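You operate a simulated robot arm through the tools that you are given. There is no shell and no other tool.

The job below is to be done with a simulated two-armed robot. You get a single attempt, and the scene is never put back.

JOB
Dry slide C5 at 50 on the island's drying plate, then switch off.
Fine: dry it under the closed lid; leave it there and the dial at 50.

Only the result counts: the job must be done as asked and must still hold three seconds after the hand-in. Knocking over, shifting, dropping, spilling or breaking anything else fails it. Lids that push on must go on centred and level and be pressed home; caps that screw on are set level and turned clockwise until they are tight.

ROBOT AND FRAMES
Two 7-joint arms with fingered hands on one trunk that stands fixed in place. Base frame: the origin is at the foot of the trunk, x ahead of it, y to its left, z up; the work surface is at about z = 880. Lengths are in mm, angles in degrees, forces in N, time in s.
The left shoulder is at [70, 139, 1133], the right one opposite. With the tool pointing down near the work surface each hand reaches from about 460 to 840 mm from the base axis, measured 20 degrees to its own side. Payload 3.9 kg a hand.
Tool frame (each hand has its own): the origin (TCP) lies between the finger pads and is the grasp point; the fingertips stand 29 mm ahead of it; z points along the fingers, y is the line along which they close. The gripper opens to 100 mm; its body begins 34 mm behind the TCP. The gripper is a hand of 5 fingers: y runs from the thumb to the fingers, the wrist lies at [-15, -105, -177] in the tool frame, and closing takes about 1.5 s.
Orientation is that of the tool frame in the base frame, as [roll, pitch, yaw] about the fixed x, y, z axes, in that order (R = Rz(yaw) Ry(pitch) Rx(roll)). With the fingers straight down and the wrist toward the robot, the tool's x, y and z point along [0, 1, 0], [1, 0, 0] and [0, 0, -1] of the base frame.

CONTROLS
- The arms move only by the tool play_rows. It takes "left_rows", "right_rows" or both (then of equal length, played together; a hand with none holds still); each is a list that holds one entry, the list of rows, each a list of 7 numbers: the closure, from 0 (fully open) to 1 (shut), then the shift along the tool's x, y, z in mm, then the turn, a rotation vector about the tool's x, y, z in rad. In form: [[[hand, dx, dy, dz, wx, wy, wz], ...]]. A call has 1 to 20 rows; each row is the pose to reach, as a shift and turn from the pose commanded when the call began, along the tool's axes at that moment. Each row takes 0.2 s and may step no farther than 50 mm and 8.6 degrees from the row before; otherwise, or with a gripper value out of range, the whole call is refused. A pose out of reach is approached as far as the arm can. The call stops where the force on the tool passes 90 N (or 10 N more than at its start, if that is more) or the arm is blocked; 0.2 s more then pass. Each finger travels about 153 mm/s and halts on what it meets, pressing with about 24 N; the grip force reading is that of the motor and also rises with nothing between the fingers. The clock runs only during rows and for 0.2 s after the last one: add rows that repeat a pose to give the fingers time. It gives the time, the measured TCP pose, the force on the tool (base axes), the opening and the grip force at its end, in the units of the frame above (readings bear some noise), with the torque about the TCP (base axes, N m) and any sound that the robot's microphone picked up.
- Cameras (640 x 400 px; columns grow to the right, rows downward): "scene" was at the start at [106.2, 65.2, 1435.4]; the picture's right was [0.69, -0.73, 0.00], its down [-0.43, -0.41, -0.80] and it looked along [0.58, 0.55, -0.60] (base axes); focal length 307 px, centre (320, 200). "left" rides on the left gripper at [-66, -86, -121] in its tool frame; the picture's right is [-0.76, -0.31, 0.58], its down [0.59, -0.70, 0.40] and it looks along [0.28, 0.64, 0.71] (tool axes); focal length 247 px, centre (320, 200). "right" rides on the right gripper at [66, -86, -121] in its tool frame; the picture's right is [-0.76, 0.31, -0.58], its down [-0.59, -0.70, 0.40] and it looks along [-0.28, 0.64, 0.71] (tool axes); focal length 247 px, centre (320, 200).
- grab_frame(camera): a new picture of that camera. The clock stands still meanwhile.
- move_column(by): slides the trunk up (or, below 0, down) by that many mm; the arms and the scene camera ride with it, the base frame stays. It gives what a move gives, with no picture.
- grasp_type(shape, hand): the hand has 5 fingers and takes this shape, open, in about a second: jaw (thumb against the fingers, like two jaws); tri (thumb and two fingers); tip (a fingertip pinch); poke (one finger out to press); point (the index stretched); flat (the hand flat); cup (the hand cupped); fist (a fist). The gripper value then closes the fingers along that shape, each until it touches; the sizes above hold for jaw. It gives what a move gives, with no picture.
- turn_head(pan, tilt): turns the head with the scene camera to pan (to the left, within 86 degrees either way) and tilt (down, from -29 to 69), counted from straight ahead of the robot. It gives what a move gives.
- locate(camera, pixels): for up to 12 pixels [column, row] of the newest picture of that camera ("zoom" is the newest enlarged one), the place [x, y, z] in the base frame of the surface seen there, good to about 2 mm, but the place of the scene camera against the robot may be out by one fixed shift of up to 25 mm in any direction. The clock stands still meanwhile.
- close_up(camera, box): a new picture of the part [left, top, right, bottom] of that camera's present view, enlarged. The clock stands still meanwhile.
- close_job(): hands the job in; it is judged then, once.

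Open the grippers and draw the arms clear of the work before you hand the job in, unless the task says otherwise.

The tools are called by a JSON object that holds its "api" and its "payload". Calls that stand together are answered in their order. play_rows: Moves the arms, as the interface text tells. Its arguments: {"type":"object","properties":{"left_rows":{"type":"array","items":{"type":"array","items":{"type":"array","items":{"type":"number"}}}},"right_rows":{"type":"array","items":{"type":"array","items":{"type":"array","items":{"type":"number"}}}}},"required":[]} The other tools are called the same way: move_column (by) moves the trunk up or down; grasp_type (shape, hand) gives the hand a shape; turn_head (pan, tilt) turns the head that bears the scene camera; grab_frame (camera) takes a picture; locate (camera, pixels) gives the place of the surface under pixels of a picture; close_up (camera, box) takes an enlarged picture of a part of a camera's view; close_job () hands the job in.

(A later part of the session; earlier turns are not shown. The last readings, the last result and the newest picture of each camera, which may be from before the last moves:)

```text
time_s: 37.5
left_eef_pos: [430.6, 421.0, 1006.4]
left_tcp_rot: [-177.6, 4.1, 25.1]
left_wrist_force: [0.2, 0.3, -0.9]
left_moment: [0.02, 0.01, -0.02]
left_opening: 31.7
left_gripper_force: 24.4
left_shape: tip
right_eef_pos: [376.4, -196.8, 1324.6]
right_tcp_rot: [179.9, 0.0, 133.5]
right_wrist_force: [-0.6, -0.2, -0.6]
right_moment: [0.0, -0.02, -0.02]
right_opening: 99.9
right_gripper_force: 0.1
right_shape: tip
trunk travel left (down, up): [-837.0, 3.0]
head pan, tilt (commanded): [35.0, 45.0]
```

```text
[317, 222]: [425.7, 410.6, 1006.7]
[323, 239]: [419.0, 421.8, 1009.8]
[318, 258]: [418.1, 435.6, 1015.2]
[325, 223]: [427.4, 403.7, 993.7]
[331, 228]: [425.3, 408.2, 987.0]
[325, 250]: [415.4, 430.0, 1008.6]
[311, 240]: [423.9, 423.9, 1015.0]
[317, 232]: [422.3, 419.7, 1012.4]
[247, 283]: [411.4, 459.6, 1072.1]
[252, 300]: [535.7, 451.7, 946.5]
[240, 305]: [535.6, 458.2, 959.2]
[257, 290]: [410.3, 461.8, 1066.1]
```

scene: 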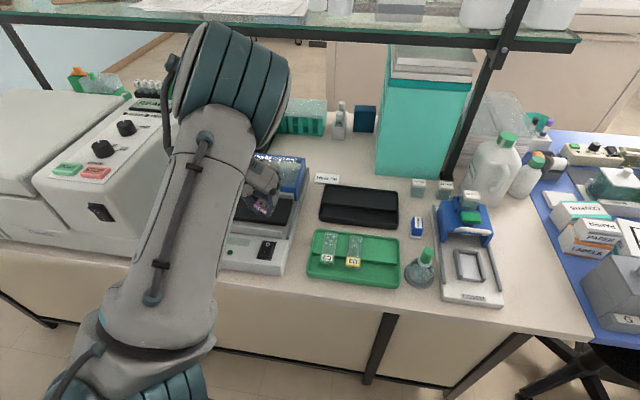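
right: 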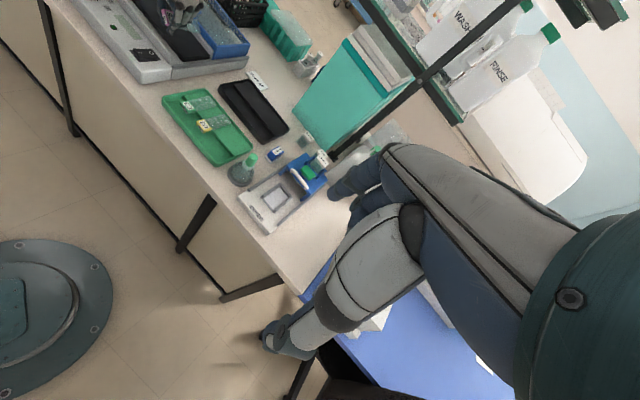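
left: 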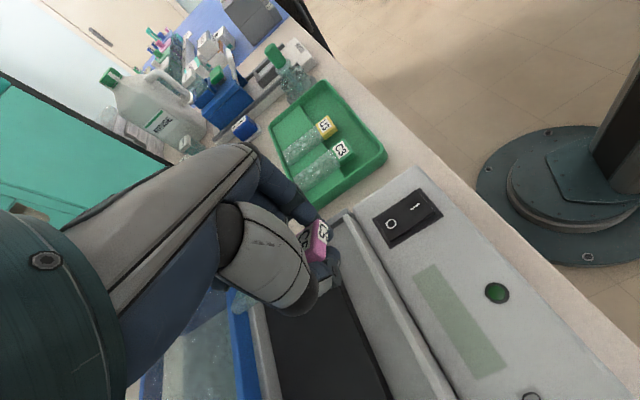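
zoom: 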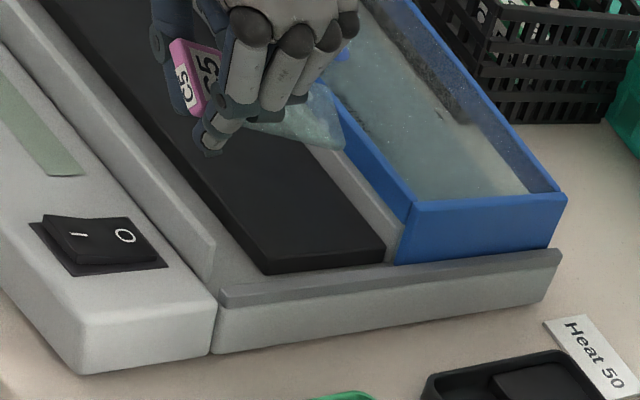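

The slide lies about 18–20° nose-up with a few degrees of roll. I rotate the hand about its y axis (+0.26 rad) with a slight roll correction to bring the slide almost level.

{"api": "play_rows", "payload": {"left_rows": [[[1, 0, 0, 0, -0.012, 0.065, 0], [1, 0, 0, 0, -0.025, 0.13, 0], [1, 0, 0, 0, -0.037, 0.195, 0], [1, 0, 0, 0, -0.05, 0.26, 0], [1, 0, 0, 0, -0.05, 0.26, 0], [1, 0, 0, 0, -0.05, 0.26, 0]]]}}

{"api": "grab_frame", "payload": {"camera": "left"}}

{"api": "close_up", "payload": {"camera": "scene", "box": [215, 140, 325, 270]}}

{"api": "close_up", "payload": {"camera": "right", "box": [140, 0, 240, 70]}}

```text
time_s: 38.9
left_eef_pos: [429.2, 421.3, 1005.6]
left_tcp_rot: [179.4, -11.0, 24.9]
left_wrist_force: [-0.9, 0.1, -0.9]
left_moment: [0.02, 0.01, 0.02]
left_opening: 31.9
left_gripper_force: 24.5
left_shape: tip
right_eef_pos: [376.3, -196.8, 1324.2]
right_tcp_rot: [179.9, 0.1, 133.6]
right_wrist_force: [-0.1, -0.3, -0.6]
right_moment: [0.0, 0.02, 0.02]
right_opening: 100.0
right_gripper_force: 0.0
right_shape: tip
trunk travel left (down, up): [-837.0, 3.0]
head pan, tilt (commanded): [35.0, 45.0]
```

```text
taken
```

left: 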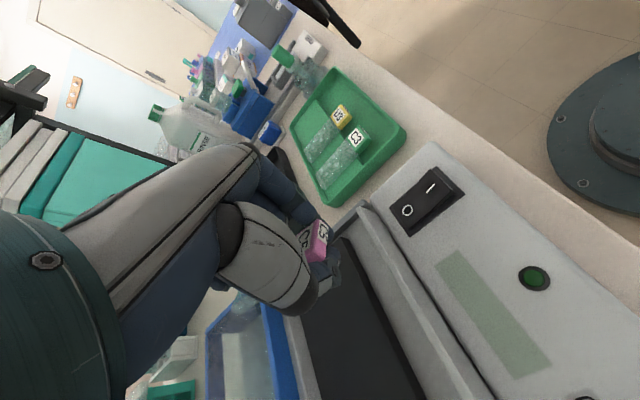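

```text
3.08 times, centred on (270, 205) of scene
```

zoom: 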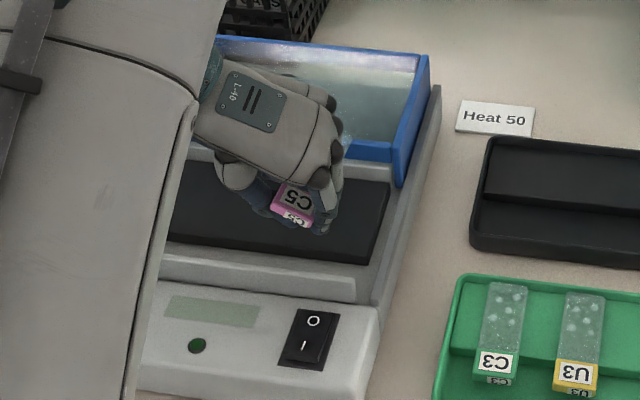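

```text
5.71 times, centred on (190, 35) of right
```

zoom: 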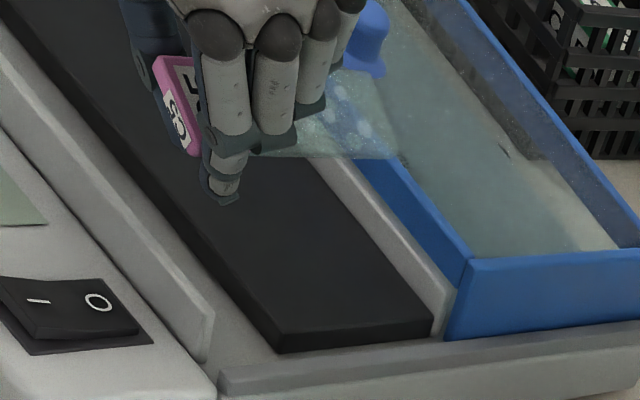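

The slide now looks close to level. I locate glass and block points again in the right zoom.

{"api": "locate", "payload": {"camera": "zoom", "pixels": [[360, 100], [385, 150], [375, 130], [340, 110], [330, 145], [300, 148], [165, 65], [195, 148], [172, 100], [195, 95], [190, 120], [222, 195]]}}

{"api": "close_up", "payload": {"camera": "left", "box": [270, 190, 390, 310]}}

```text
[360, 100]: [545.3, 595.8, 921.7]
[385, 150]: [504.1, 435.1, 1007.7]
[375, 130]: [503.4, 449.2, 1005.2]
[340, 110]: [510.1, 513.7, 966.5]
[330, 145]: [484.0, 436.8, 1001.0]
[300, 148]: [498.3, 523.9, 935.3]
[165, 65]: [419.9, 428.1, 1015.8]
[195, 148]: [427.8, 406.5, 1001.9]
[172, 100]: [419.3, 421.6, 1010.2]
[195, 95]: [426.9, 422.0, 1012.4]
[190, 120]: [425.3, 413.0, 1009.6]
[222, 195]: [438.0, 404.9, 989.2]
```

```text
3.33 times, centred on (330, 250) of left
```

zoom: 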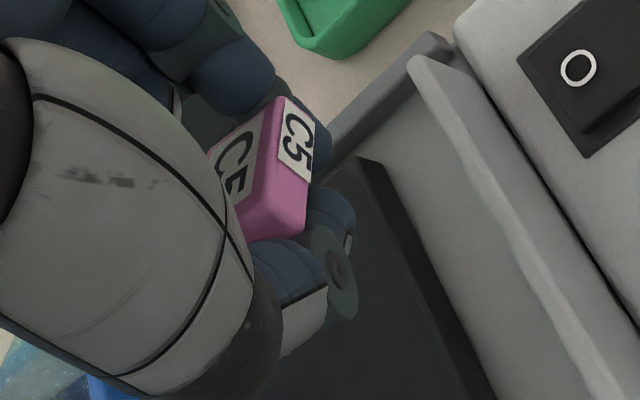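

Pitch is nearly level; there seems to be some roll left (left side higher). I zoom the scene camera on the block to quantify.

{"api": "close_up", "payload": {"camera": "scene", "box": [250, 185, 300, 225]}}

{"api": "locate", "payload": {"camera": "zoom", "pixels": [[280, 180], [300, 200], [330, 220], [360, 240], [390, 260], [300, 160], [340, 170], [380, 180], [410, 200], [300, 230], [330, 250], [370, 270]]}}

```text
10.00 times, centred on (275, 205) of scene
```

zoom: 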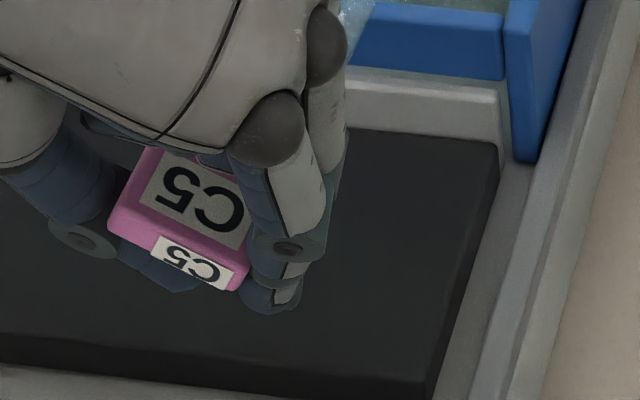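

```text
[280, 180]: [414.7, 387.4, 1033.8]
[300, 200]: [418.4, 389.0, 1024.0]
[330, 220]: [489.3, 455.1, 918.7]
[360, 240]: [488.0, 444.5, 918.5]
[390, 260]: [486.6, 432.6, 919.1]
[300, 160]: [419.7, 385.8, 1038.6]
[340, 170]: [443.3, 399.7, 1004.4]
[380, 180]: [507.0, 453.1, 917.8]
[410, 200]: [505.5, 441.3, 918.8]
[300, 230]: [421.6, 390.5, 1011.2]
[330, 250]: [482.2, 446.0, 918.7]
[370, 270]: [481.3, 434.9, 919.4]
```

The picture shows the block's front edge rolled roughly 10° (left up). I locate its corners in this zoom for confirmation.

{"api": "locate", "payload": {"camera": "zoom", "pixels": [[118, 210], [150, 222], [180, 233], [210, 244], [238, 253], [155, 160], [190, 175], [225, 190], [175, 200], [120, 228], [180, 262], [225, 280]]}}

```text
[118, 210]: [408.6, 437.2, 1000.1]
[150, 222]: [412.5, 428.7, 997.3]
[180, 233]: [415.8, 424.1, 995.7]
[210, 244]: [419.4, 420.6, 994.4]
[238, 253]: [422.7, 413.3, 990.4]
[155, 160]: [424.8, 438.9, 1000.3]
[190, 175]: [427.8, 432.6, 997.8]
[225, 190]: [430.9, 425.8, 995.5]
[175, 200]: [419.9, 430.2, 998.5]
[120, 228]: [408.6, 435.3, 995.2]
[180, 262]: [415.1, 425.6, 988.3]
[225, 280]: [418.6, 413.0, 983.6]
```

The roll is about 16° (left up), and the block sits higher between the fingers than at first. I locate the finger tips in the same zoom to know how far they reach below the glass.

{"api": "locate", "payload": {"camera": "zoom", "pixels": [[270, 308], [285, 303], [260, 300], [280, 290], [180, 289], [165, 283], [150, 275], [190, 285], [140, 262], [245, 285], [232, 288], [130, 238]]}}

{"api": "close_up", "payload": {"camera": "right", "box": [155, 0, 225, 50]}}

```text
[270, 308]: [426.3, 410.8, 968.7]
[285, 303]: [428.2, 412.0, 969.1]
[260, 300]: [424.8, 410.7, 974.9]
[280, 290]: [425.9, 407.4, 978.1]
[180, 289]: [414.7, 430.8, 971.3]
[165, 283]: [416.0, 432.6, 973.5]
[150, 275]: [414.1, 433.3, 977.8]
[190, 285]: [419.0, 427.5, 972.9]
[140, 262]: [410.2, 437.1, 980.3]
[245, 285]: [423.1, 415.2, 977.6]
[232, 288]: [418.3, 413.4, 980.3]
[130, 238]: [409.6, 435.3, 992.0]
```

```text
8.00 times, centred on (190, 25) of right
```

zoom: 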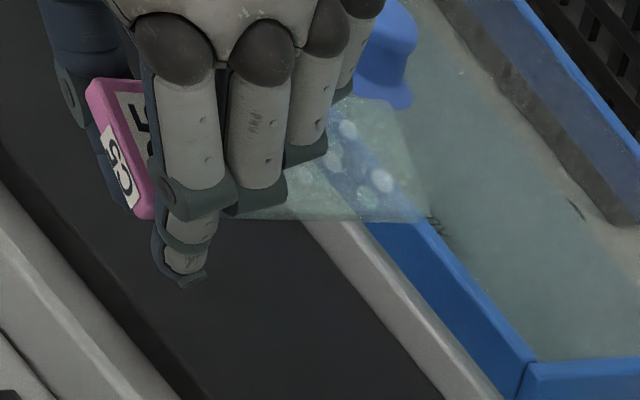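

Tips reach ~17 mm below the glass versus a 14.4 mm gutter, so at touchdown the slide will be only about 3 mm above the plate: acceptable. Block spans u≈561–582, so I shift +2 mm along u and lower by the trunk 40 mm.

{"api": "move_column", "payload": {"by": -40}}

{"api": "grab_frame", "payload": {"camera": "left"}}

{"api": "close_up", "payload": {"camera": "right", "box": [140, 0, 240, 70]}}

{"api": "close_up", "payload": {"camera": "scene", "box": [225, 165, 325, 245]}}

```text
time_s: 39.7
left_eef_pos: [429.8, 420.4, 966.3]
left_tcp_rot: [179.5, -11.0, 25.0]
left_wrist_force: [0.3, -0.4, -0.5]
left_moment: [-0.08, 0.0, -0.03]
left_opening: 31.9
left_gripper_force: 24.2
left_shape: tip
right_eef_pos: [375.2, -197.0, 1284.0]
right_tcp_rot: [179.8, 0.0, 133.4]
right_wrist_force: [-1.0, 0.2, -0.3]
right_moment: [-0.03, 0.0, 0.02]
right_opening: 99.9
right_gripper_force: 0.1
right_shape: tip
trunk travel left (down, up): [-797.0, 43.0]
head pan, tilt (commanded): [35.0, 45.0]
```

```text
taken
```

left: 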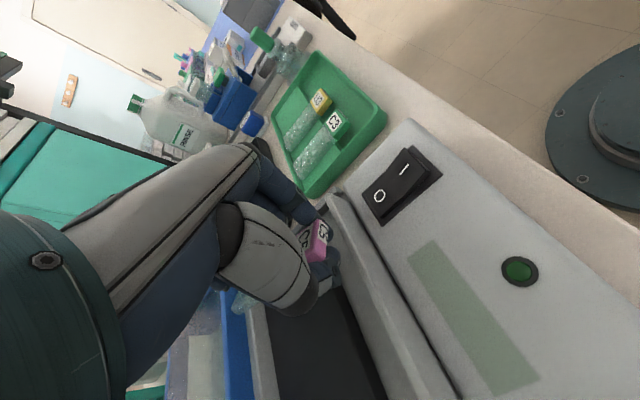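

```text
5.71 times, centred on (190, 35) of right
```

zoom: 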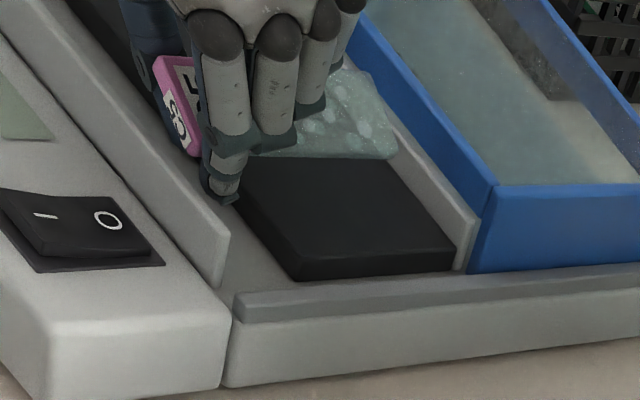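

```text
5.00 times, centred on (275, 205) of scene
```

zoom: 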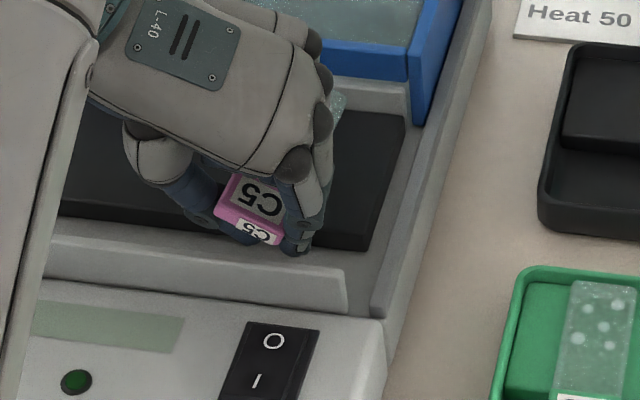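

The hand is at z≈966 with the tips just above the gutter. I locate block edges, fingertips, plate front edge and bar in this scene zoom, all sharing the same offset.

{"api": "locate", "payload": {"camera": "zoom", "pixels": [[218, 210], [275, 236], [250, 222], [242, 244], [262, 243], [295, 252], [302, 245], [235, 238], [360, 245], [355, 262], [340, 285], [315, 288]]}}

{"api": "locate", "payload": {"camera": "zoom", "pixels": [[345, 240], [366, 248], [300, 265], [340, 270], [230, 258], [200, 250], [330, 225], [370, 230], [120, 215], [100, 240], [270, 340], [255, 380]]}}

```text
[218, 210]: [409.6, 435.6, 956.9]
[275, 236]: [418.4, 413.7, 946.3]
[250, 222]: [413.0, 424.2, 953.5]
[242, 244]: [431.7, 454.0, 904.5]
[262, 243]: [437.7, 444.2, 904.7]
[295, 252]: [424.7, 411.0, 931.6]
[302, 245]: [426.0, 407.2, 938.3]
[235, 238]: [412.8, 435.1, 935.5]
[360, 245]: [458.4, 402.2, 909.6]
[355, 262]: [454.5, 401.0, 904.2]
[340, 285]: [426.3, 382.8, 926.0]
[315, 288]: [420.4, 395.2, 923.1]
```

```text
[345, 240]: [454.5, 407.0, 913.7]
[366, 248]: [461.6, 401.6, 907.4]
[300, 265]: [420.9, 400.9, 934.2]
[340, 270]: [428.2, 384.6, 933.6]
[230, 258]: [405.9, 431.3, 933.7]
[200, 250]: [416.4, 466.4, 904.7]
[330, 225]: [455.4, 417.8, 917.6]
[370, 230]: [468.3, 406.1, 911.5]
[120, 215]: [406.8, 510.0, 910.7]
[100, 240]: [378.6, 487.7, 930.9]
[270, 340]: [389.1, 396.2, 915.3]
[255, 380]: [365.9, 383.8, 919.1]
```

Relative to the bar and plate edge, the block should go ~5 mm further along u to be centred in the gutter; 24–25 mm of descent remains. I shift +5 mm along u first.

{"api": "play_rows", "payload": {"left_rows": [[[1, 2.5, 0, 0.5, 0, 0, 0], [1, 4.9, 0, 0.95, 0, 0, 0], [1, 4.9, 0, 0.95, 0, 0, 0], [1, 4.9, 0, 0.95, 0, 0, 0]]]}}

{"api": "close_up", "payload": {"camera": "scene", "box": [245, 185, 305, 233]}}

{"api": "locate", "payload": {"camera": "zoom", "pixels": [[185, 205], [220, 220], [255, 236], [320, 265], [335, 270], [220, 265], [240, 262], [300, 330], [360, 340], [420, 270], [440, 245], [200, 290]]}}

```text
time_s: 40.7
left_eef_pos: [435.5, 423.7, 966.8]
left_tcp_rot: [179.5, -11.1, 25.0]
left_wrist_force: [0.5, -0.3, -0.8]
left_moment: [-0.01, 0.06, 0.0]
left_opening: 31.8
left_gripper_force: 24.0
left_shape: tip
right_eef_pos: [376.2, -196.5, 1285.4]
right_tcp_rot: [179.9, 0.0, 133.6]
right_wrist_force: [-0.3, 0.6, -0.6]
right_moment: [-0.01, 0.0, -0.01]
right_opening: 99.9
right_gripper_force: 0.1
right_shape: tip
trunk travel left (down, up): [-797.0, 43.0]
head pan, tilt (commanded): [35.0, 45.0]
```

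```text
8.33 times, centred on (275, 209) of scene
```

zoom: 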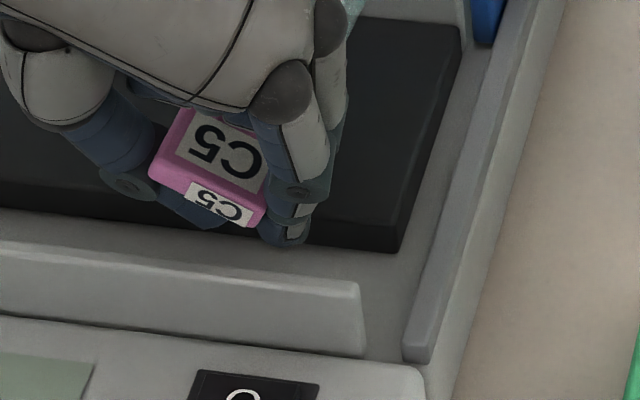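

```text
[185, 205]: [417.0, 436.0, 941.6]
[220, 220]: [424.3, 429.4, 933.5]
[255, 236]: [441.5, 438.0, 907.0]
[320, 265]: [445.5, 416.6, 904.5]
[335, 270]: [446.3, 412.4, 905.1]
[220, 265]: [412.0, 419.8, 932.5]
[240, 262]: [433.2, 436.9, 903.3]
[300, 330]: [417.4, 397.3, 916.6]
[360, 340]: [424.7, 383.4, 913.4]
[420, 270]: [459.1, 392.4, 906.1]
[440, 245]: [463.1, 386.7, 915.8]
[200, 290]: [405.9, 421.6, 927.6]
```

I pick the block's edges and fingertips more exactly in this zoom.

{"api": "locate", "payload": {"camera": "zoom", "pixels": [[156, 172], [180, 181], [210, 190], [250, 203], [260, 207], [205, 130], [235, 145], [285, 240], [295, 238], [205, 223], [215, 220], [255, 222]]}}

```text
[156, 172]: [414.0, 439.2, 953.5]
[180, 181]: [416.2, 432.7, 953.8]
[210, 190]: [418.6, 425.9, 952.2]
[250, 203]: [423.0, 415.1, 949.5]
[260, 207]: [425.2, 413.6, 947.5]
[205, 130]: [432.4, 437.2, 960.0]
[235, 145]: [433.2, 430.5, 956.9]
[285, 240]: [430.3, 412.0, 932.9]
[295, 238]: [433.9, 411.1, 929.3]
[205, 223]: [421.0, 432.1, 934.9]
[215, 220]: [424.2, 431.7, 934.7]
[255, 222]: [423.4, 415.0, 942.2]
```

The block is now u≈560–581 with clearance to bar and plate edge, and tips are ~23 mm above the gutter floor. I lower the trunk 19 mm and check forces.

{"api": "move_column", "payload": {"by": -19}}

{"api": "close_up", "payload": {"camera": "scene", "box": [245, 185, 305, 233]}}

{"api": "close_up", "payload": {"camera": "right", "box": [140, 0, 240, 70]}}

{"api": "grab_frame", "payload": {"camera": "left"}}

```text
time_s: 41.4
left_eef_pos: [434.8, 422.8, 948.6]
left_tcp_rot: [179.5, -11.0, 25.1]
left_wrist_force: [0.5, -2.0, 3.0]
left_moment: [-0.13, 0.01, -0.02]
left_opening: 32.0
left_gripper_force: 23.8
left_shape: tip
right_eef_pos: [375.7, -198.5, 1266.1]
right_tcp_rot: [180.0, 0.0, 133.6]
right_wrist_force: [-0.2, 0.5, -0.3]
right_moment: [0.01, 0.02, 0.05]
right_opening: 100.0
right_gripper_force: 0.1
right_shape: tip
trunk travel left (down, up): [-778.0, 62.0]
head pan, tilt (commanded): [35.0, 45.0]
```

```text
8.33 times, centred on (275, 209) of scene
```

zoom: 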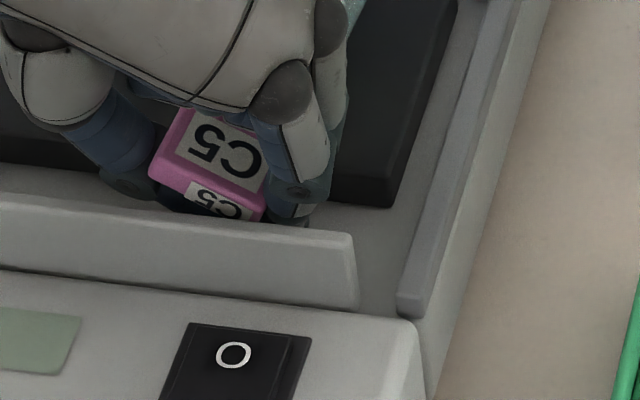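

```text
5.71 times, centred on (190, 35) of right
```

zoom: 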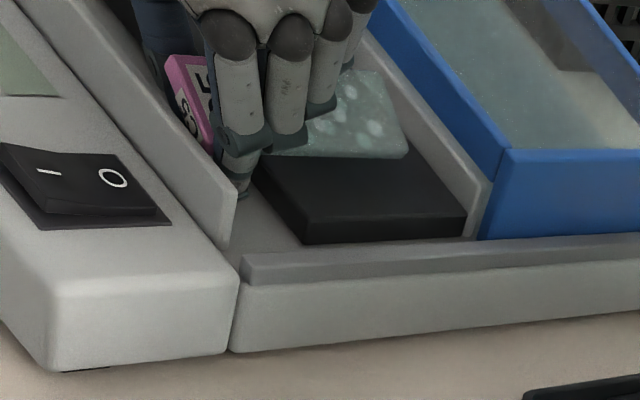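

```text
taken
```

left: 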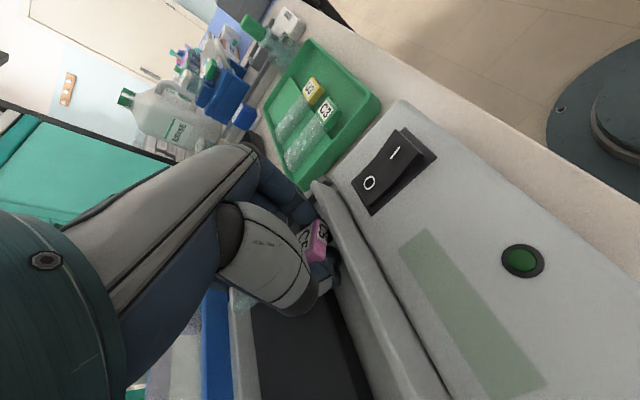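

A light contact force (3 N) appears. I check heights of the glass corners, index tip, plate and gutter in the right zoom.

{"api": "locate", "payload": {"camera": "zoom", "pixels": [[402, 153], [375, 90], [345, 125], [300, 152], [420, 185], [340, 190], [242, 186], [240, 170], [262, 205], [215, 150], [172, 60], [192, 80]]}}

{"api": "locate", "payload": {"camera": "left", "pixels": [[317, 225], [323, 228], [322, 240], [318, 258], [311, 240], [330, 225], [338, 262], [345, 270], [345, 300], [310, 310], [240, 300], [290, 330]]}}

```text
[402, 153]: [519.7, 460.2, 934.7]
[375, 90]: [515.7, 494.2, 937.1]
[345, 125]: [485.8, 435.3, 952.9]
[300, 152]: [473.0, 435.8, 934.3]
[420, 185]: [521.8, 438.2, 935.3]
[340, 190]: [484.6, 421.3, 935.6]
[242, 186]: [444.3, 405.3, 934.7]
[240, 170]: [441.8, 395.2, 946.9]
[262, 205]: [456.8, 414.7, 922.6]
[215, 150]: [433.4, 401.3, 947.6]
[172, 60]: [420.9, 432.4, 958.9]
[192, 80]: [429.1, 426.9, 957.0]
```

```text
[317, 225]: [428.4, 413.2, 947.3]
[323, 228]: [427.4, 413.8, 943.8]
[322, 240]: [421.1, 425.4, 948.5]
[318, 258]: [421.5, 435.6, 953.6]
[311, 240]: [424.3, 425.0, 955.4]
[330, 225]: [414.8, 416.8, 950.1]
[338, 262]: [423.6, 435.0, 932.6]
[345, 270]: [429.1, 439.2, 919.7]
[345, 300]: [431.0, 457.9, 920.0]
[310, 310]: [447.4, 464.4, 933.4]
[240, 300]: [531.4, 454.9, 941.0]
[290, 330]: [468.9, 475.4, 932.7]
```

The glass centre is about 7 mm above the plate. I shift 2.5 mm along u, away from the bar, then lower about 4 mm with the arm, watching the force.

{"api": "play_rows", "payload": {"left_rows": [[[1, 2.45, 0, 0.48, 0, 0, 0], [1, 2.45, 0, 0.48, 0, 0, 0], [1, 2.1, 0, 2.4, 0, 0, 0], [1, 1.7, 0, 4.4, 0, 0, 0], [1, 1.7, 0, 4.4, 0, 0, 0]]]}}

{"api": "close_up", "payload": {"camera": "right", "box": [140, 0, 240, 70]}}

{"api": "close_up", "payload": {"camera": "scene", "box": [245, 180, 305, 228]}}

```text
time_s: 42.6
left_eef_pos: [436.8, 422.3, 947.2]
left_tcp_rot: [179.4, -11.3, 25.0]
left_wrist_force: [-0.1, -0.3, 26.1]
left_moment: [-0.31, -0.18, 0.0]
left_opening: 32.1
left_gripper_force: 24.2
left_shape: tip
right_eef_pos: [374.2, -200.0, 1266.0]
right_tcp_rot: [179.6, 0.0, 133.4]
right_wrist_force: [-0.3, -0.4, -0.2]
right_moment: [-0.01, 0.02, 0.01]
right_opening: 99.9
right_gripper_force: 0.2
right_shape: tip
trunk travel left (down, up): [-778.0, 62.0]
head pan, tilt (commanded): [35.0, 45.0]
```

```text
5.71 times, centred on (190, 35) of right
```

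zoom: 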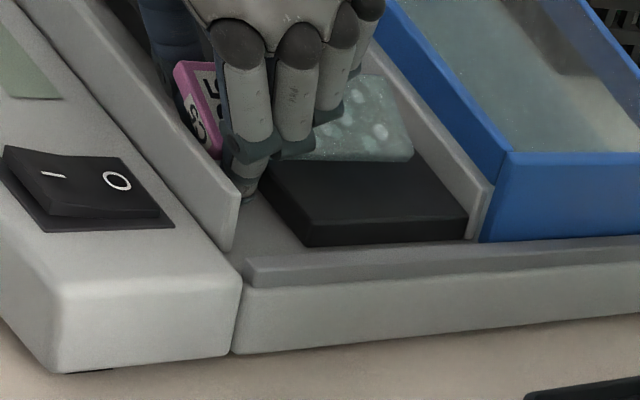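

```text
8.33 times, centred on (275, 204) of scene
```

zoom: 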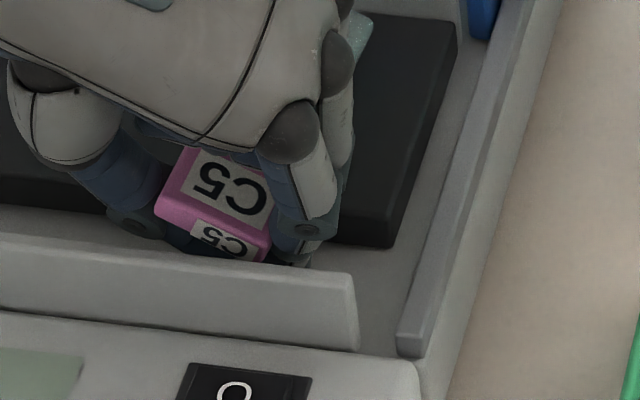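

The fingertips now rest on the gutter floor (26 N), glass about 6 mm above the plate. I lift slightly and pitch the hand 5° so the glass's rear end meets the plate first, making the release a gentle pivot.

{"api": "play_rows", "payload": {"left_rows": [[[1, 0.8, 0, -3.9, 0, 0, 0], [1, 1.8, 0, -3.7, 0, -0.045, 0], [1, 2.8, 0, -3.5, 0, -0.09, 0], [1, 2.8, 0, -3.5, 0, -0.09, 0]]]}}

{"api": "close_up", "payload": {"camera": "right", "box": [140, 0, 240, 70]}}

{"api": "locate", "payload": {"camera": "zoom", "pixels": [[405, 150], [410, 160], [380, 130], [350, 140], [175, 65], [200, 75], [300, 158], [245, 190]]}}

{"api": "close_up", "payload": {"camera": "scene", "box": [245, 180, 305, 228]}}

```text
time_s: 43.6
left_eef_pos: [438.2, 423.9, 947.8]
left_tcp_rot: [179.4, -5.7, 25.0]
left_wrist_force: [2.2, -0.1, 6.9]
left_moment: [-0.11, -0.1, 0.03]
left_opening: 32.0
left_gripper_force: 24.3
left_shape: tip
right_eef_pos: [376.3, -198.1, 1264.8]
right_tcp_rot: [179.8, 0.0, 133.4]
right_wrist_force: [-0.1, -0.4, -0.2]
right_moment: [0.02, 0.0, 0.01]
right_opening: 99.6
right_gripper_force: 0.0
right_shape: tip
trunk travel left (down, up): [-778.0, 62.0]
head pan, tilt (commanded): [35.0, 45.0]
```

```text
5.71 times, centred on (190, 35) of right
```

zoom: 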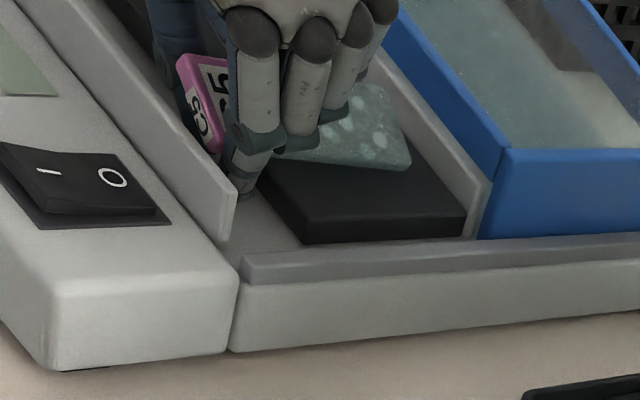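

```text
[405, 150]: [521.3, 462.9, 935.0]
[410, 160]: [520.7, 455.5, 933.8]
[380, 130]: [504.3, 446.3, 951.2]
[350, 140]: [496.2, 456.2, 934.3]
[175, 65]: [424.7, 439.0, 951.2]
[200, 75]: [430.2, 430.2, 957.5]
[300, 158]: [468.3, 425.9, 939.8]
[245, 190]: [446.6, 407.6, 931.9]
```

```text
8.33 times, centred on (275, 204) of scene
```

zoom: 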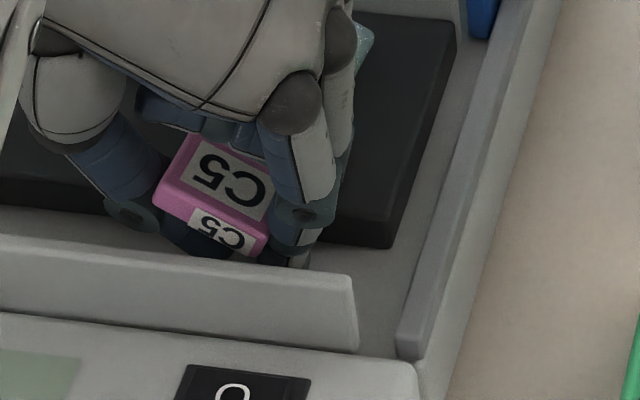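

Ray geometry puts the glass's rear-right corner still about 9 mm above the plate. I pitch the hand a further 7° (rear down) with a 2.5 mm compensating shift.

{"api": "play_rows", "payload": {"left_rows": [[[1, 1, 0, -0.7, 0, -0.04, 0], [1, 2, 0, -0.7, 0, -0.08, 0], [1, 2.7, 0, -0.7, 0, -0.12, 0], [1, 2.7, 0, -0.7, 0, -0.12, 0]]]}}

{"api": "close_up", "payload": {"camera": "right", "box": [140, 0, 240, 70]}}

{"api": "close_up", "payload": {"camera": "scene", "box": [245, 180, 305, 228]}}

```text
time_s: 44.6
left_eef_pos: [441.5, 427.0, 949.3]
left_tcp_rot: [179.4, 1.0, 24.9]
left_wrist_force: [-0.1, 0.3, 0.3]
left_moment: [0.04, -0.01, 0.02]
left_opening: 31.8
left_gripper_force: 24.2
left_shape: tip
right_eef_pos: [376.6, -197.1, 1264.9]
right_tcp_rot: [179.9, 0.0, 133.4]
right_wrist_force: [0.5, -0.5, -0.5]
right_moment: [0.0, 0.0, -0.01]
right_opening: 99.8
right_gripper_force: 0.1
right_shape: tip
trunk travel left (down, up): [-778.0, 62.0]
head pan, tilt (commanded): [35.0, 45.0]
```

```text
5.71 times, centred on (190, 35) of right
```

zoom: 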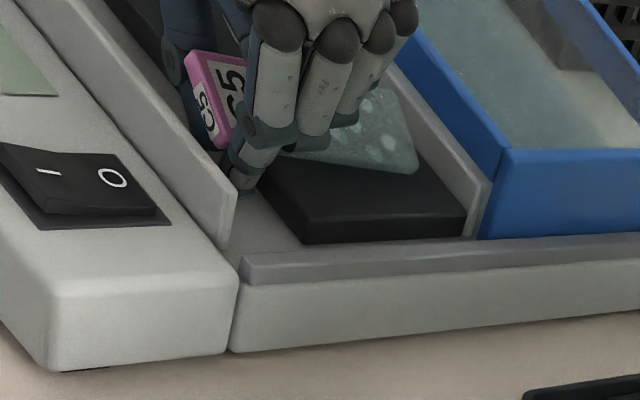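

```text
8.33 times, centred on (275, 204) of scene
```

zoom: 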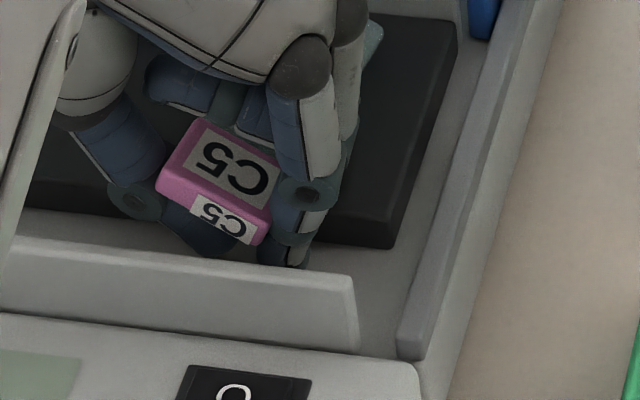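

The hand is now vertical and unloaded with the slide nose-up, rear near the plate. I locate the block edges and fingertips again to check the position along the gutter.

{"api": "locate", "payload": {"camera": "zoom", "pixels": [[162, 182], [215, 200], [262, 218], [200, 130], [250, 155], [200, 245], [215, 250], [290, 262], [300, 260], [280, 258], [375, 35], [225, 232]]}}

{"api": "grab_frame", "payload": {"camera": "left"}}

{"api": "close_up", "payload": {"camera": "left", "box": [220, 190, 380, 330]}}

```text
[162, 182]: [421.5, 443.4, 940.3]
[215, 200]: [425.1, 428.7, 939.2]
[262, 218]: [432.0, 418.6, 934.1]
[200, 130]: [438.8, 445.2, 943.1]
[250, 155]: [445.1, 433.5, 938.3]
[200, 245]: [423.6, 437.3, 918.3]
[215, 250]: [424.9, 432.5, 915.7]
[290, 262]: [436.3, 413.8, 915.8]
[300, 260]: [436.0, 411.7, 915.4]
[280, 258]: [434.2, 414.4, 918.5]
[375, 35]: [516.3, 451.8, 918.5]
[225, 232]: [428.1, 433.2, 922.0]
```

```text
taken
```

left: 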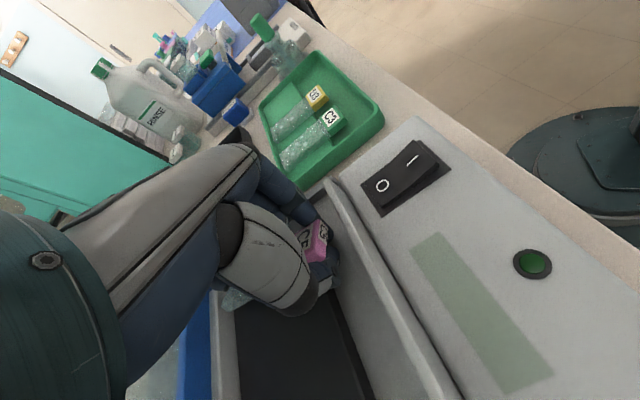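

```text
2.86 times, centred on (300, 260) of left
```

zoom: 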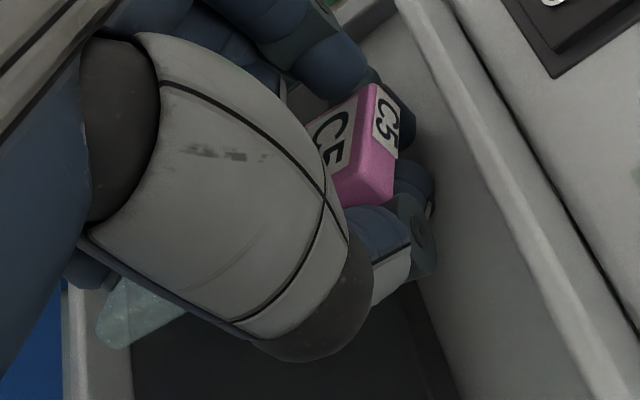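

I locate the glass end and block top in this left zoom to settle the slide's true pitch.

{"api": "locate", "payload": {"camera": "zoom", "pixels": [[115, 325], [125, 340], [150, 315], [175, 300], [120, 305], [335, 130], [350, 100], [360, 170], [390, 180], [370, 190], [385, 110], [130, 290]]}}

{"api": "close_up", "payload": {"camera": "right", "box": [165, 0, 225, 45]}}

```text
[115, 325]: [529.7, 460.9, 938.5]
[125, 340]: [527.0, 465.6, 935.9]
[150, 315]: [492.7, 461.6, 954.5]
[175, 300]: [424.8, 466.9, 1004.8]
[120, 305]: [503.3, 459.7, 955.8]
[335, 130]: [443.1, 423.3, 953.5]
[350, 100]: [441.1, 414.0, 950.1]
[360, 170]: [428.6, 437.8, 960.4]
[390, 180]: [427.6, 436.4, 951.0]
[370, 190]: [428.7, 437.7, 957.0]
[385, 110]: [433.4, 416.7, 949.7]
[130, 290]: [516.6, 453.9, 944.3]
```

```text
8.89 times, centred on (195, 22) of right
```

zoom: 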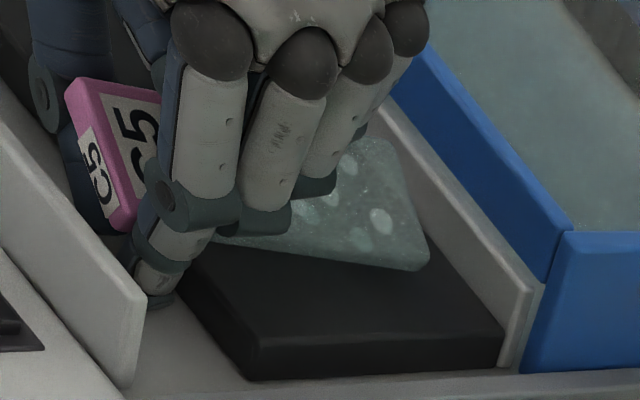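

The readings on transparent glass are uncertain, but the slide is roughly level in pitch with its right side low. I release gradually: step the closure open about half a millimetre per row so the block settles down between the finger pads.

{"api": "play_rows", "payload": {"left_rows": [[[0.8, 0, 0, 1.0, 0, 0, 0], [0.72, 0, 0, 1.0, 0, 0, 0], [0.7, 0, 0, 1.0, 0, 0, 0], [0.69, 0, 0, 1.0, 0, 0, 0], [0.685, 0, 0, 1.0, 0, 0, 0], [0.68, 0, 0, 1.0, 0, 0, 0]]]}}

{"api": "close_up", "payload": {"camera": "right", "box": [165, 0, 225, 45]}}

{"api": "close_up", "payload": {"camera": "scene", "box": [245, 180, 305, 228]}}

```text
time_s: 46.0
left_eef_pos: [440.2, 425.2, 949.3]
left_tcp_rot: [179.5, 1.0, 24.9]
left_wrist_force: [1.0, -2.3, 6.5]
left_moment: [0.04, 0.05, -0.03]
left_opening: 31.5
left_gripper_force: 0.0
left_shape: tip
right_eef_pos: [375.0, -196.5, 1265.3]
right_tcp_rot: [179.8, 0.1, 133.3]
right_wrist_force: [-0.1, 0.3, -0.7]
right_moment: [-0.01, 0.01, -0.02]
right_opening: 99.9
right_gripper_force: 0.1
right_shape: tip
trunk travel left (down, up): [-778.0, 62.0]
head pan, tilt (commanded): [35.0, 45.0]
```

```text
8.89 times, centred on (195, 22) of right
```

zoom: 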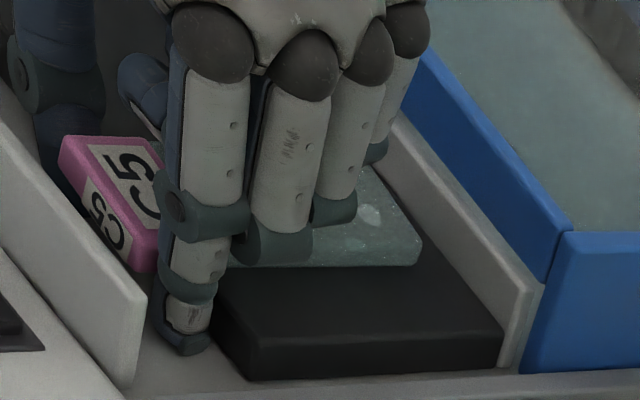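

```text
8.33 times, centred on (275, 204) of scene
```

zoom: 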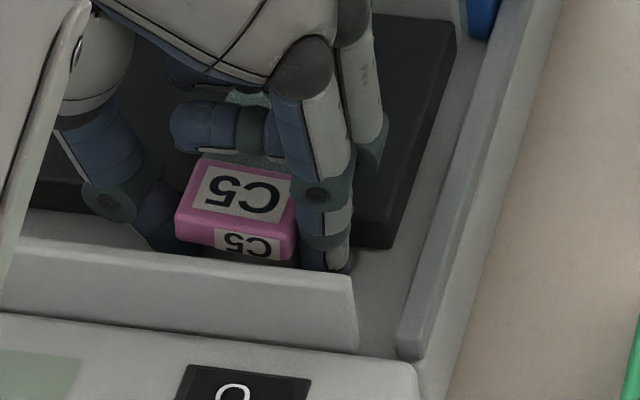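

The block dropped neatly: in the scene view its front edge is now parallel to the bar, between the fingers. I open wider and check that it stays put.

{"api": "play_rows", "payload": {"left_rows": [[[0.66, 0, 0, 0, 0, 0, 0], [0.64, 0, 0, 0, 0, 0, 0], [0.62, 0, 0, 0, 0, 0, 0], [0.6, 0, 0, 0, 0, 0, 0], [0.58, 0, 0, 0, 0, 0, 0], [0.56, 0, 0, 0, 0, 0, 0], [0.54, 0, 0, 0, 0, 0, 0]]]}}

{"api": "close_up", "payload": {"camera": "right", "box": [165, 0, 225, 45]}}

{"api": "close_up", "payload": {"camera": "scene", "box": [245, 180, 305, 228]}}

{"api": "grab_frame", "payload": {"camera": "left"}}

```text
time_s: 47.6
left_eef_pos: [441.6, 425.8, 949.0]
left_tcp_rot: [179.6, 1.1, 24.9]
left_wrist_force: [1.6, -2.5, 7.3]
left_moment: [0.1, 0.08, 0.01]
left_opening: 43.6
left_gripper_force: 0.1
left_shape: tip
right_eef_pos: [374.8, -199.4, 1265.8]
right_tcp_rot: [179.9, 0.0, 133.5]
right_wrist_force: [0.5, -0.4, -0.5]
right_moment: [0.01, -0.03, -0.03]
right_opening: 99.6
right_gripper_force: 0.0
right_shape: tip
trunk travel left (down, up): [-778.0, 62.0]
head pan, tilt (commanded): [35.0, 45.0]
```

```text
8.89 times, centred on (195, 22) of right
```

zoom: 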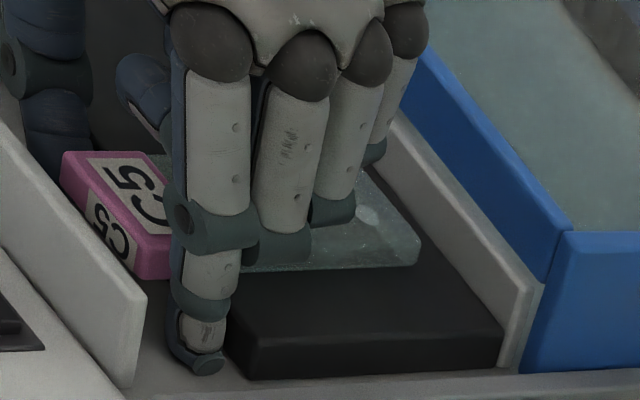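

```text
8.33 times, centred on (275, 204) of scene
```

zoom: 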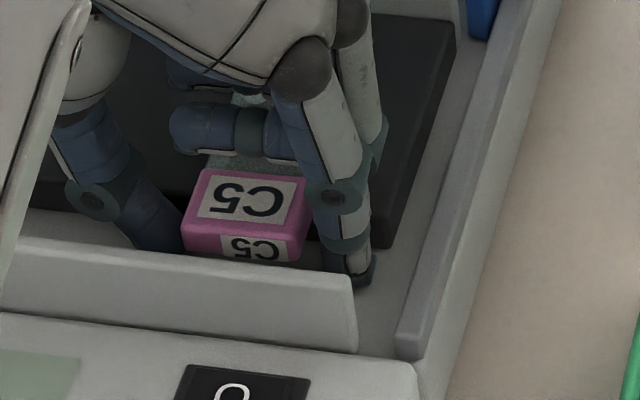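

```text
taken
```

left: 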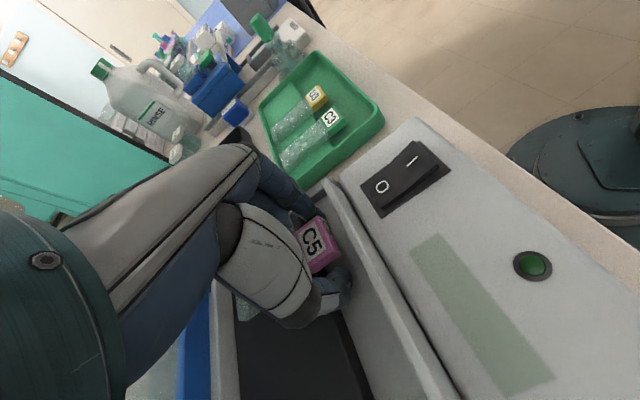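

The slide lies flat, block overhanging the gutter, fingers free on both sides. I raise the trunk 15 mm and verify nothing lifts with it.

{"api": "move_column", "payload": {"by": 15}}

{"api": "close_up", "payload": {"camera": "right", "box": [165, 0, 225, 45]}}

{"api": "close_up", "payload": {"camera": "scene", "box": [235, 175, 315, 235]}}

```text
time_s: 48.2
left_eef_pos: [441.6, 424.9, 963.0]
left_tcp_rot: [179.5, 1.0, 24.9]
left_wrist_force: [0.4, 0.2, 0.3]
left_moment: [0.03, -0.01, 0.0]
left_opening: 45.4
left_gripper_force: 0.1
left_shape: tip
right_eef_pos: [376.0, -197.8, 1280.1]
right_tcp_rot: [-180.0, 0.0, 133.6]
right_wrist_force: [0.8, 0.4, 0.6]
right_moment: [-0.02, 0.04, 0.02]
right_opening: 99.6
right_gripper_force: 0.0
right_shape: tip
trunk travel left (down, up): [-793.0, 47.0]
head pan, tilt (commanded): [35.0, 45.0]
```

```text
8.89 times, centred on (195, 22) of right
```

zoom: 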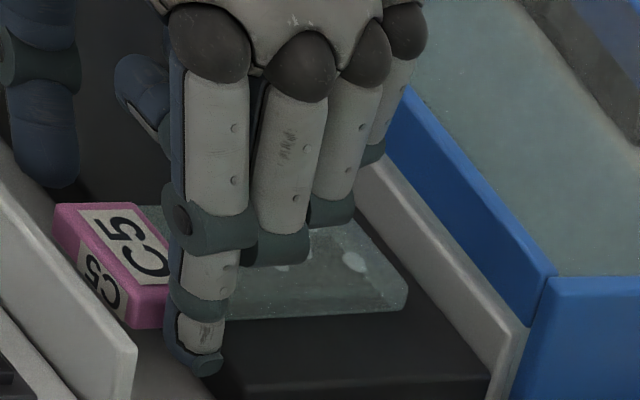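

```text
6.67 times, centred on (275, 205) of scene
```

zoom: 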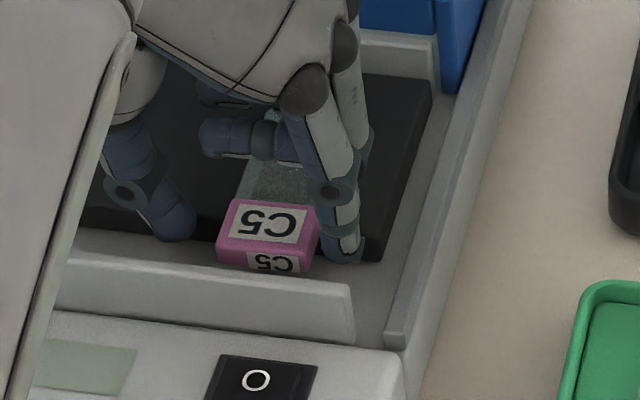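

The slide stayed on the plate. I raise the trunk the rest of the way (45 mm) and check the slide's pose.

{"api": "move_column", "payload": {"by": 45}}

{"api": "close_up", "payload": {"camera": "scene", "box": [235, 155, 325, 255]}}

{"api": "close_up", "payload": {"camera": "right", "box": [160, 0, 240, 70]}}

{"api": "grab_frame", "payload": {"camera": "left"}}

```text
time_s: 49.1
left_eef_pos: [442.0, 426.0, 1007.6]
left_tcp_rot: [179.4, 1.2, 24.9]
left_wrist_force: [0.3, 0.1, -0.4]
left_moment: [0.04, 0.0, -0.01]
left_opening: 45.7
left_gripper_force: 0.0
left_shape: tip
right_eef_pos: [376.3, -197.8, 1324.1]
right_tcp_rot: [179.8, 0.0, 133.5]
right_wrist_force: [-0.3, -0.5, 0.3]
right_moment: [0.01, 0.02, 0.01]
right_opening: 99.9
right_gripper_force: 0.0
right_shape: tip
trunk travel left (down, up): [-838.0, 2.0]
head pan, tilt (commanded): [35.0, 45.0]
```

```text
4.00 times, centred on (280, 205) of scene
```

zoom: 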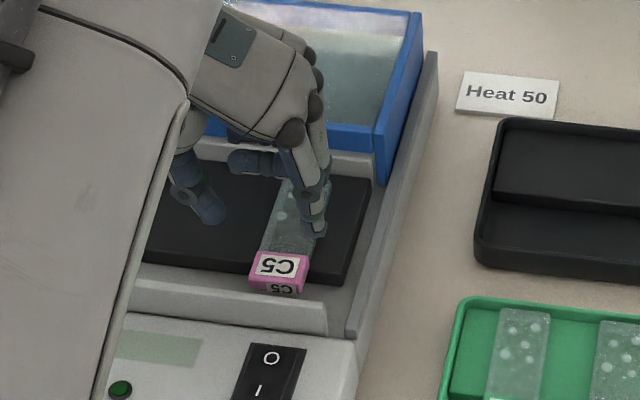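

```text
5.71 times, centred on (200, 35) of right
```

zoom: 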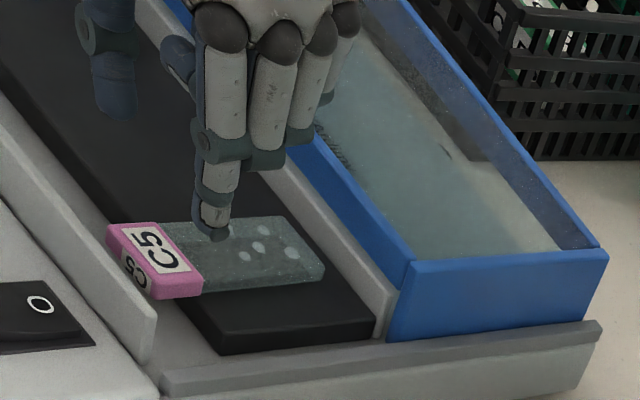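

```text
taken
```

left: 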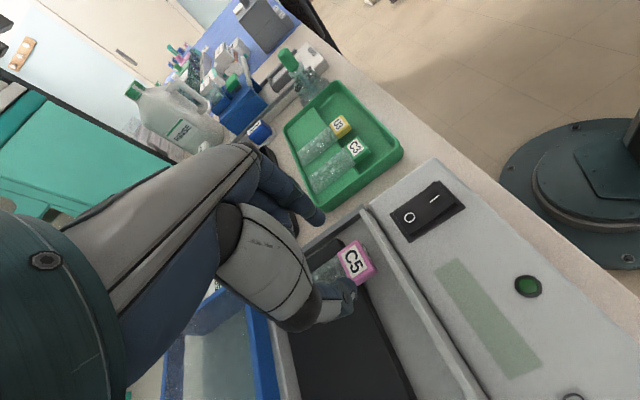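

The slide is on the plate, label toward the panel. I verify its position and level with locate.

{"api": "locate", "payload": {"camera": "zoom", "pixels": [[112, 235], [155, 232], [190, 268], [150, 290], [155, 250], [165, 225], [270, 225], [318, 272], [245, 262], [200, 285], [105, 245], [330, 300]]}}

{"api": "locate", "payload": {"camera": "left", "pixels": [[355, 242], [372, 268], [352, 283], [338, 256], [355, 262], [330, 270], [320, 268], [388, 290], [375, 230], [400, 262], [345, 245], [360, 310]]}}

```text
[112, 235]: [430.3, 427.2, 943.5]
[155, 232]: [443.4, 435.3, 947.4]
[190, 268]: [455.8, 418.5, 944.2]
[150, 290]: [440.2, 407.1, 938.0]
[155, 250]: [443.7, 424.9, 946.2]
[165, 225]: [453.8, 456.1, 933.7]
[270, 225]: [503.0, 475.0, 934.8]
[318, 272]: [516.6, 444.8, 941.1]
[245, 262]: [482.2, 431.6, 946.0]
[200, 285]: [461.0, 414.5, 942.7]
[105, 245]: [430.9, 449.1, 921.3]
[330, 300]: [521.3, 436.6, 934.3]
```

```text
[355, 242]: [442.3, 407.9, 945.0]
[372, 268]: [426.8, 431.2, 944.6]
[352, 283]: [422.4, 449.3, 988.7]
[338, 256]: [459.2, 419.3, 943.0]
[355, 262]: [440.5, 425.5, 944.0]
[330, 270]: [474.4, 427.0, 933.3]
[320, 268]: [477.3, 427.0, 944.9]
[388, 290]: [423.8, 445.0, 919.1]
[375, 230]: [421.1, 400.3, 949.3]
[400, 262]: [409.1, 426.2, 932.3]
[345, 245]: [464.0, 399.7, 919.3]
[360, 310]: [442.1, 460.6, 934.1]
```

Block top reads level at ≈944.5, slide spans u≈570–656 on the plate: placed well. Next I raise the left hand, turn it 90° to yaw 115 and go above the lid knob (≈(520,548)).

{"api": "play_rows", "payload": {"left_rows": [[[0.4, 0, 0, -40, 0, 0, 0], [0.4, 0, 0, -77, 0, 0, 0], [0.4, 10, -7, -77, 0, 0, -0.131], [0.4, 20, -14, -77, 0, 0, -0.262], [0.4, 30, -20, -77, 0, 0, -0.393], [0.4, 40, -26, -77, 0, 0, -0.524], [0.4, 50, -32, -77, 0, 0, -0.655], [0.4, 60, -39, -77, 0, 0, -0.785], [0.4, 71, -45, -77, 0, 0, -0.916], [0.4, 82, -51, -77, 0, 0, -1.047], [0.4, 93, -58, -77, 0, 0, -1.178], [0.4, 103, -64, -77, 0, 0, -1.309], [0.4, 113, -70, -77, 0, 0, -1.44], [0.4, 122.7, -76.3, -77, 0, 0, -1.571], [0.4, 122.7, -76.3, -77, 0, 0, -1.571]]]}}

{"api": "grab_frame", "payload": {"camera": "left"}}

{"api": "grab_frame", "payload": {"camera": "scene"}}

{"api": "close_up", "payload": {"camera": "right", "box": [130, 0, 260, 90]}}

```text
time_s: 52.3
left_eef_pos: [523.6, 549.8, 1082.1]
left_tcp_rot: [-178.9, 0.5, 114.9]
left_wrist_force: [0.1, 0.6, -0.9]
left_moment: [0.02, -0.01, -0.02]
left_opening: 59.9
left_gripper_force: 0.1
left_shape: tip
right_eef_pos: [375.3, -197.8, 1325.2]
right_tcp_rot: [179.9, 0.0, 133.5]
right_wrist_force: [0.1, -0.5, 0.3]
right_moment: [0.01, -0.01, 0.02]
right_opening: 100.2
right_gripper_force: 0.1
right_shape: tip
trunk travel left (down, up): [-838.0, 2.0]
head pan, tilt (commanded): [35.0, 45.0]
```

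```text
taken
```

left: 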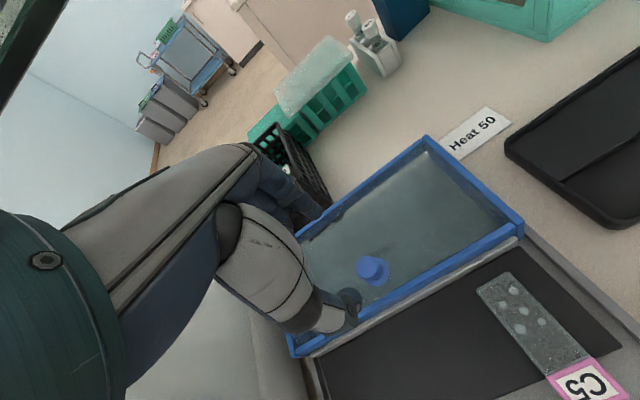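

```text
taken
```

scene: 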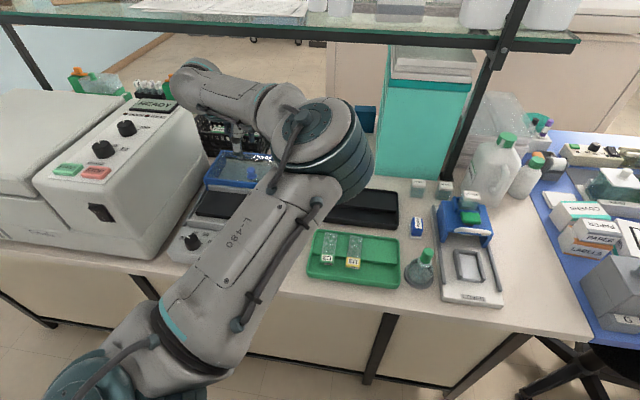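

```text
4.44 times, centred on (195, 45) of right
```

zoom: 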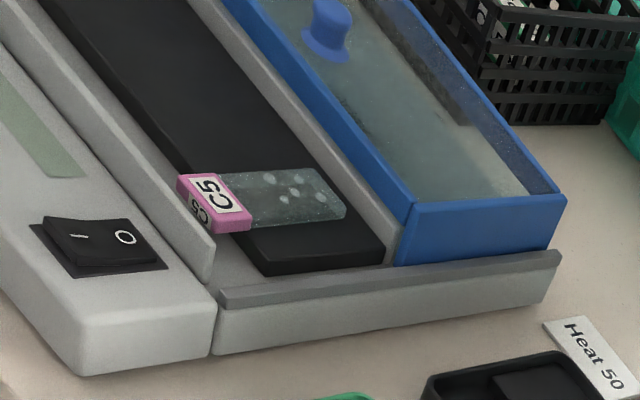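

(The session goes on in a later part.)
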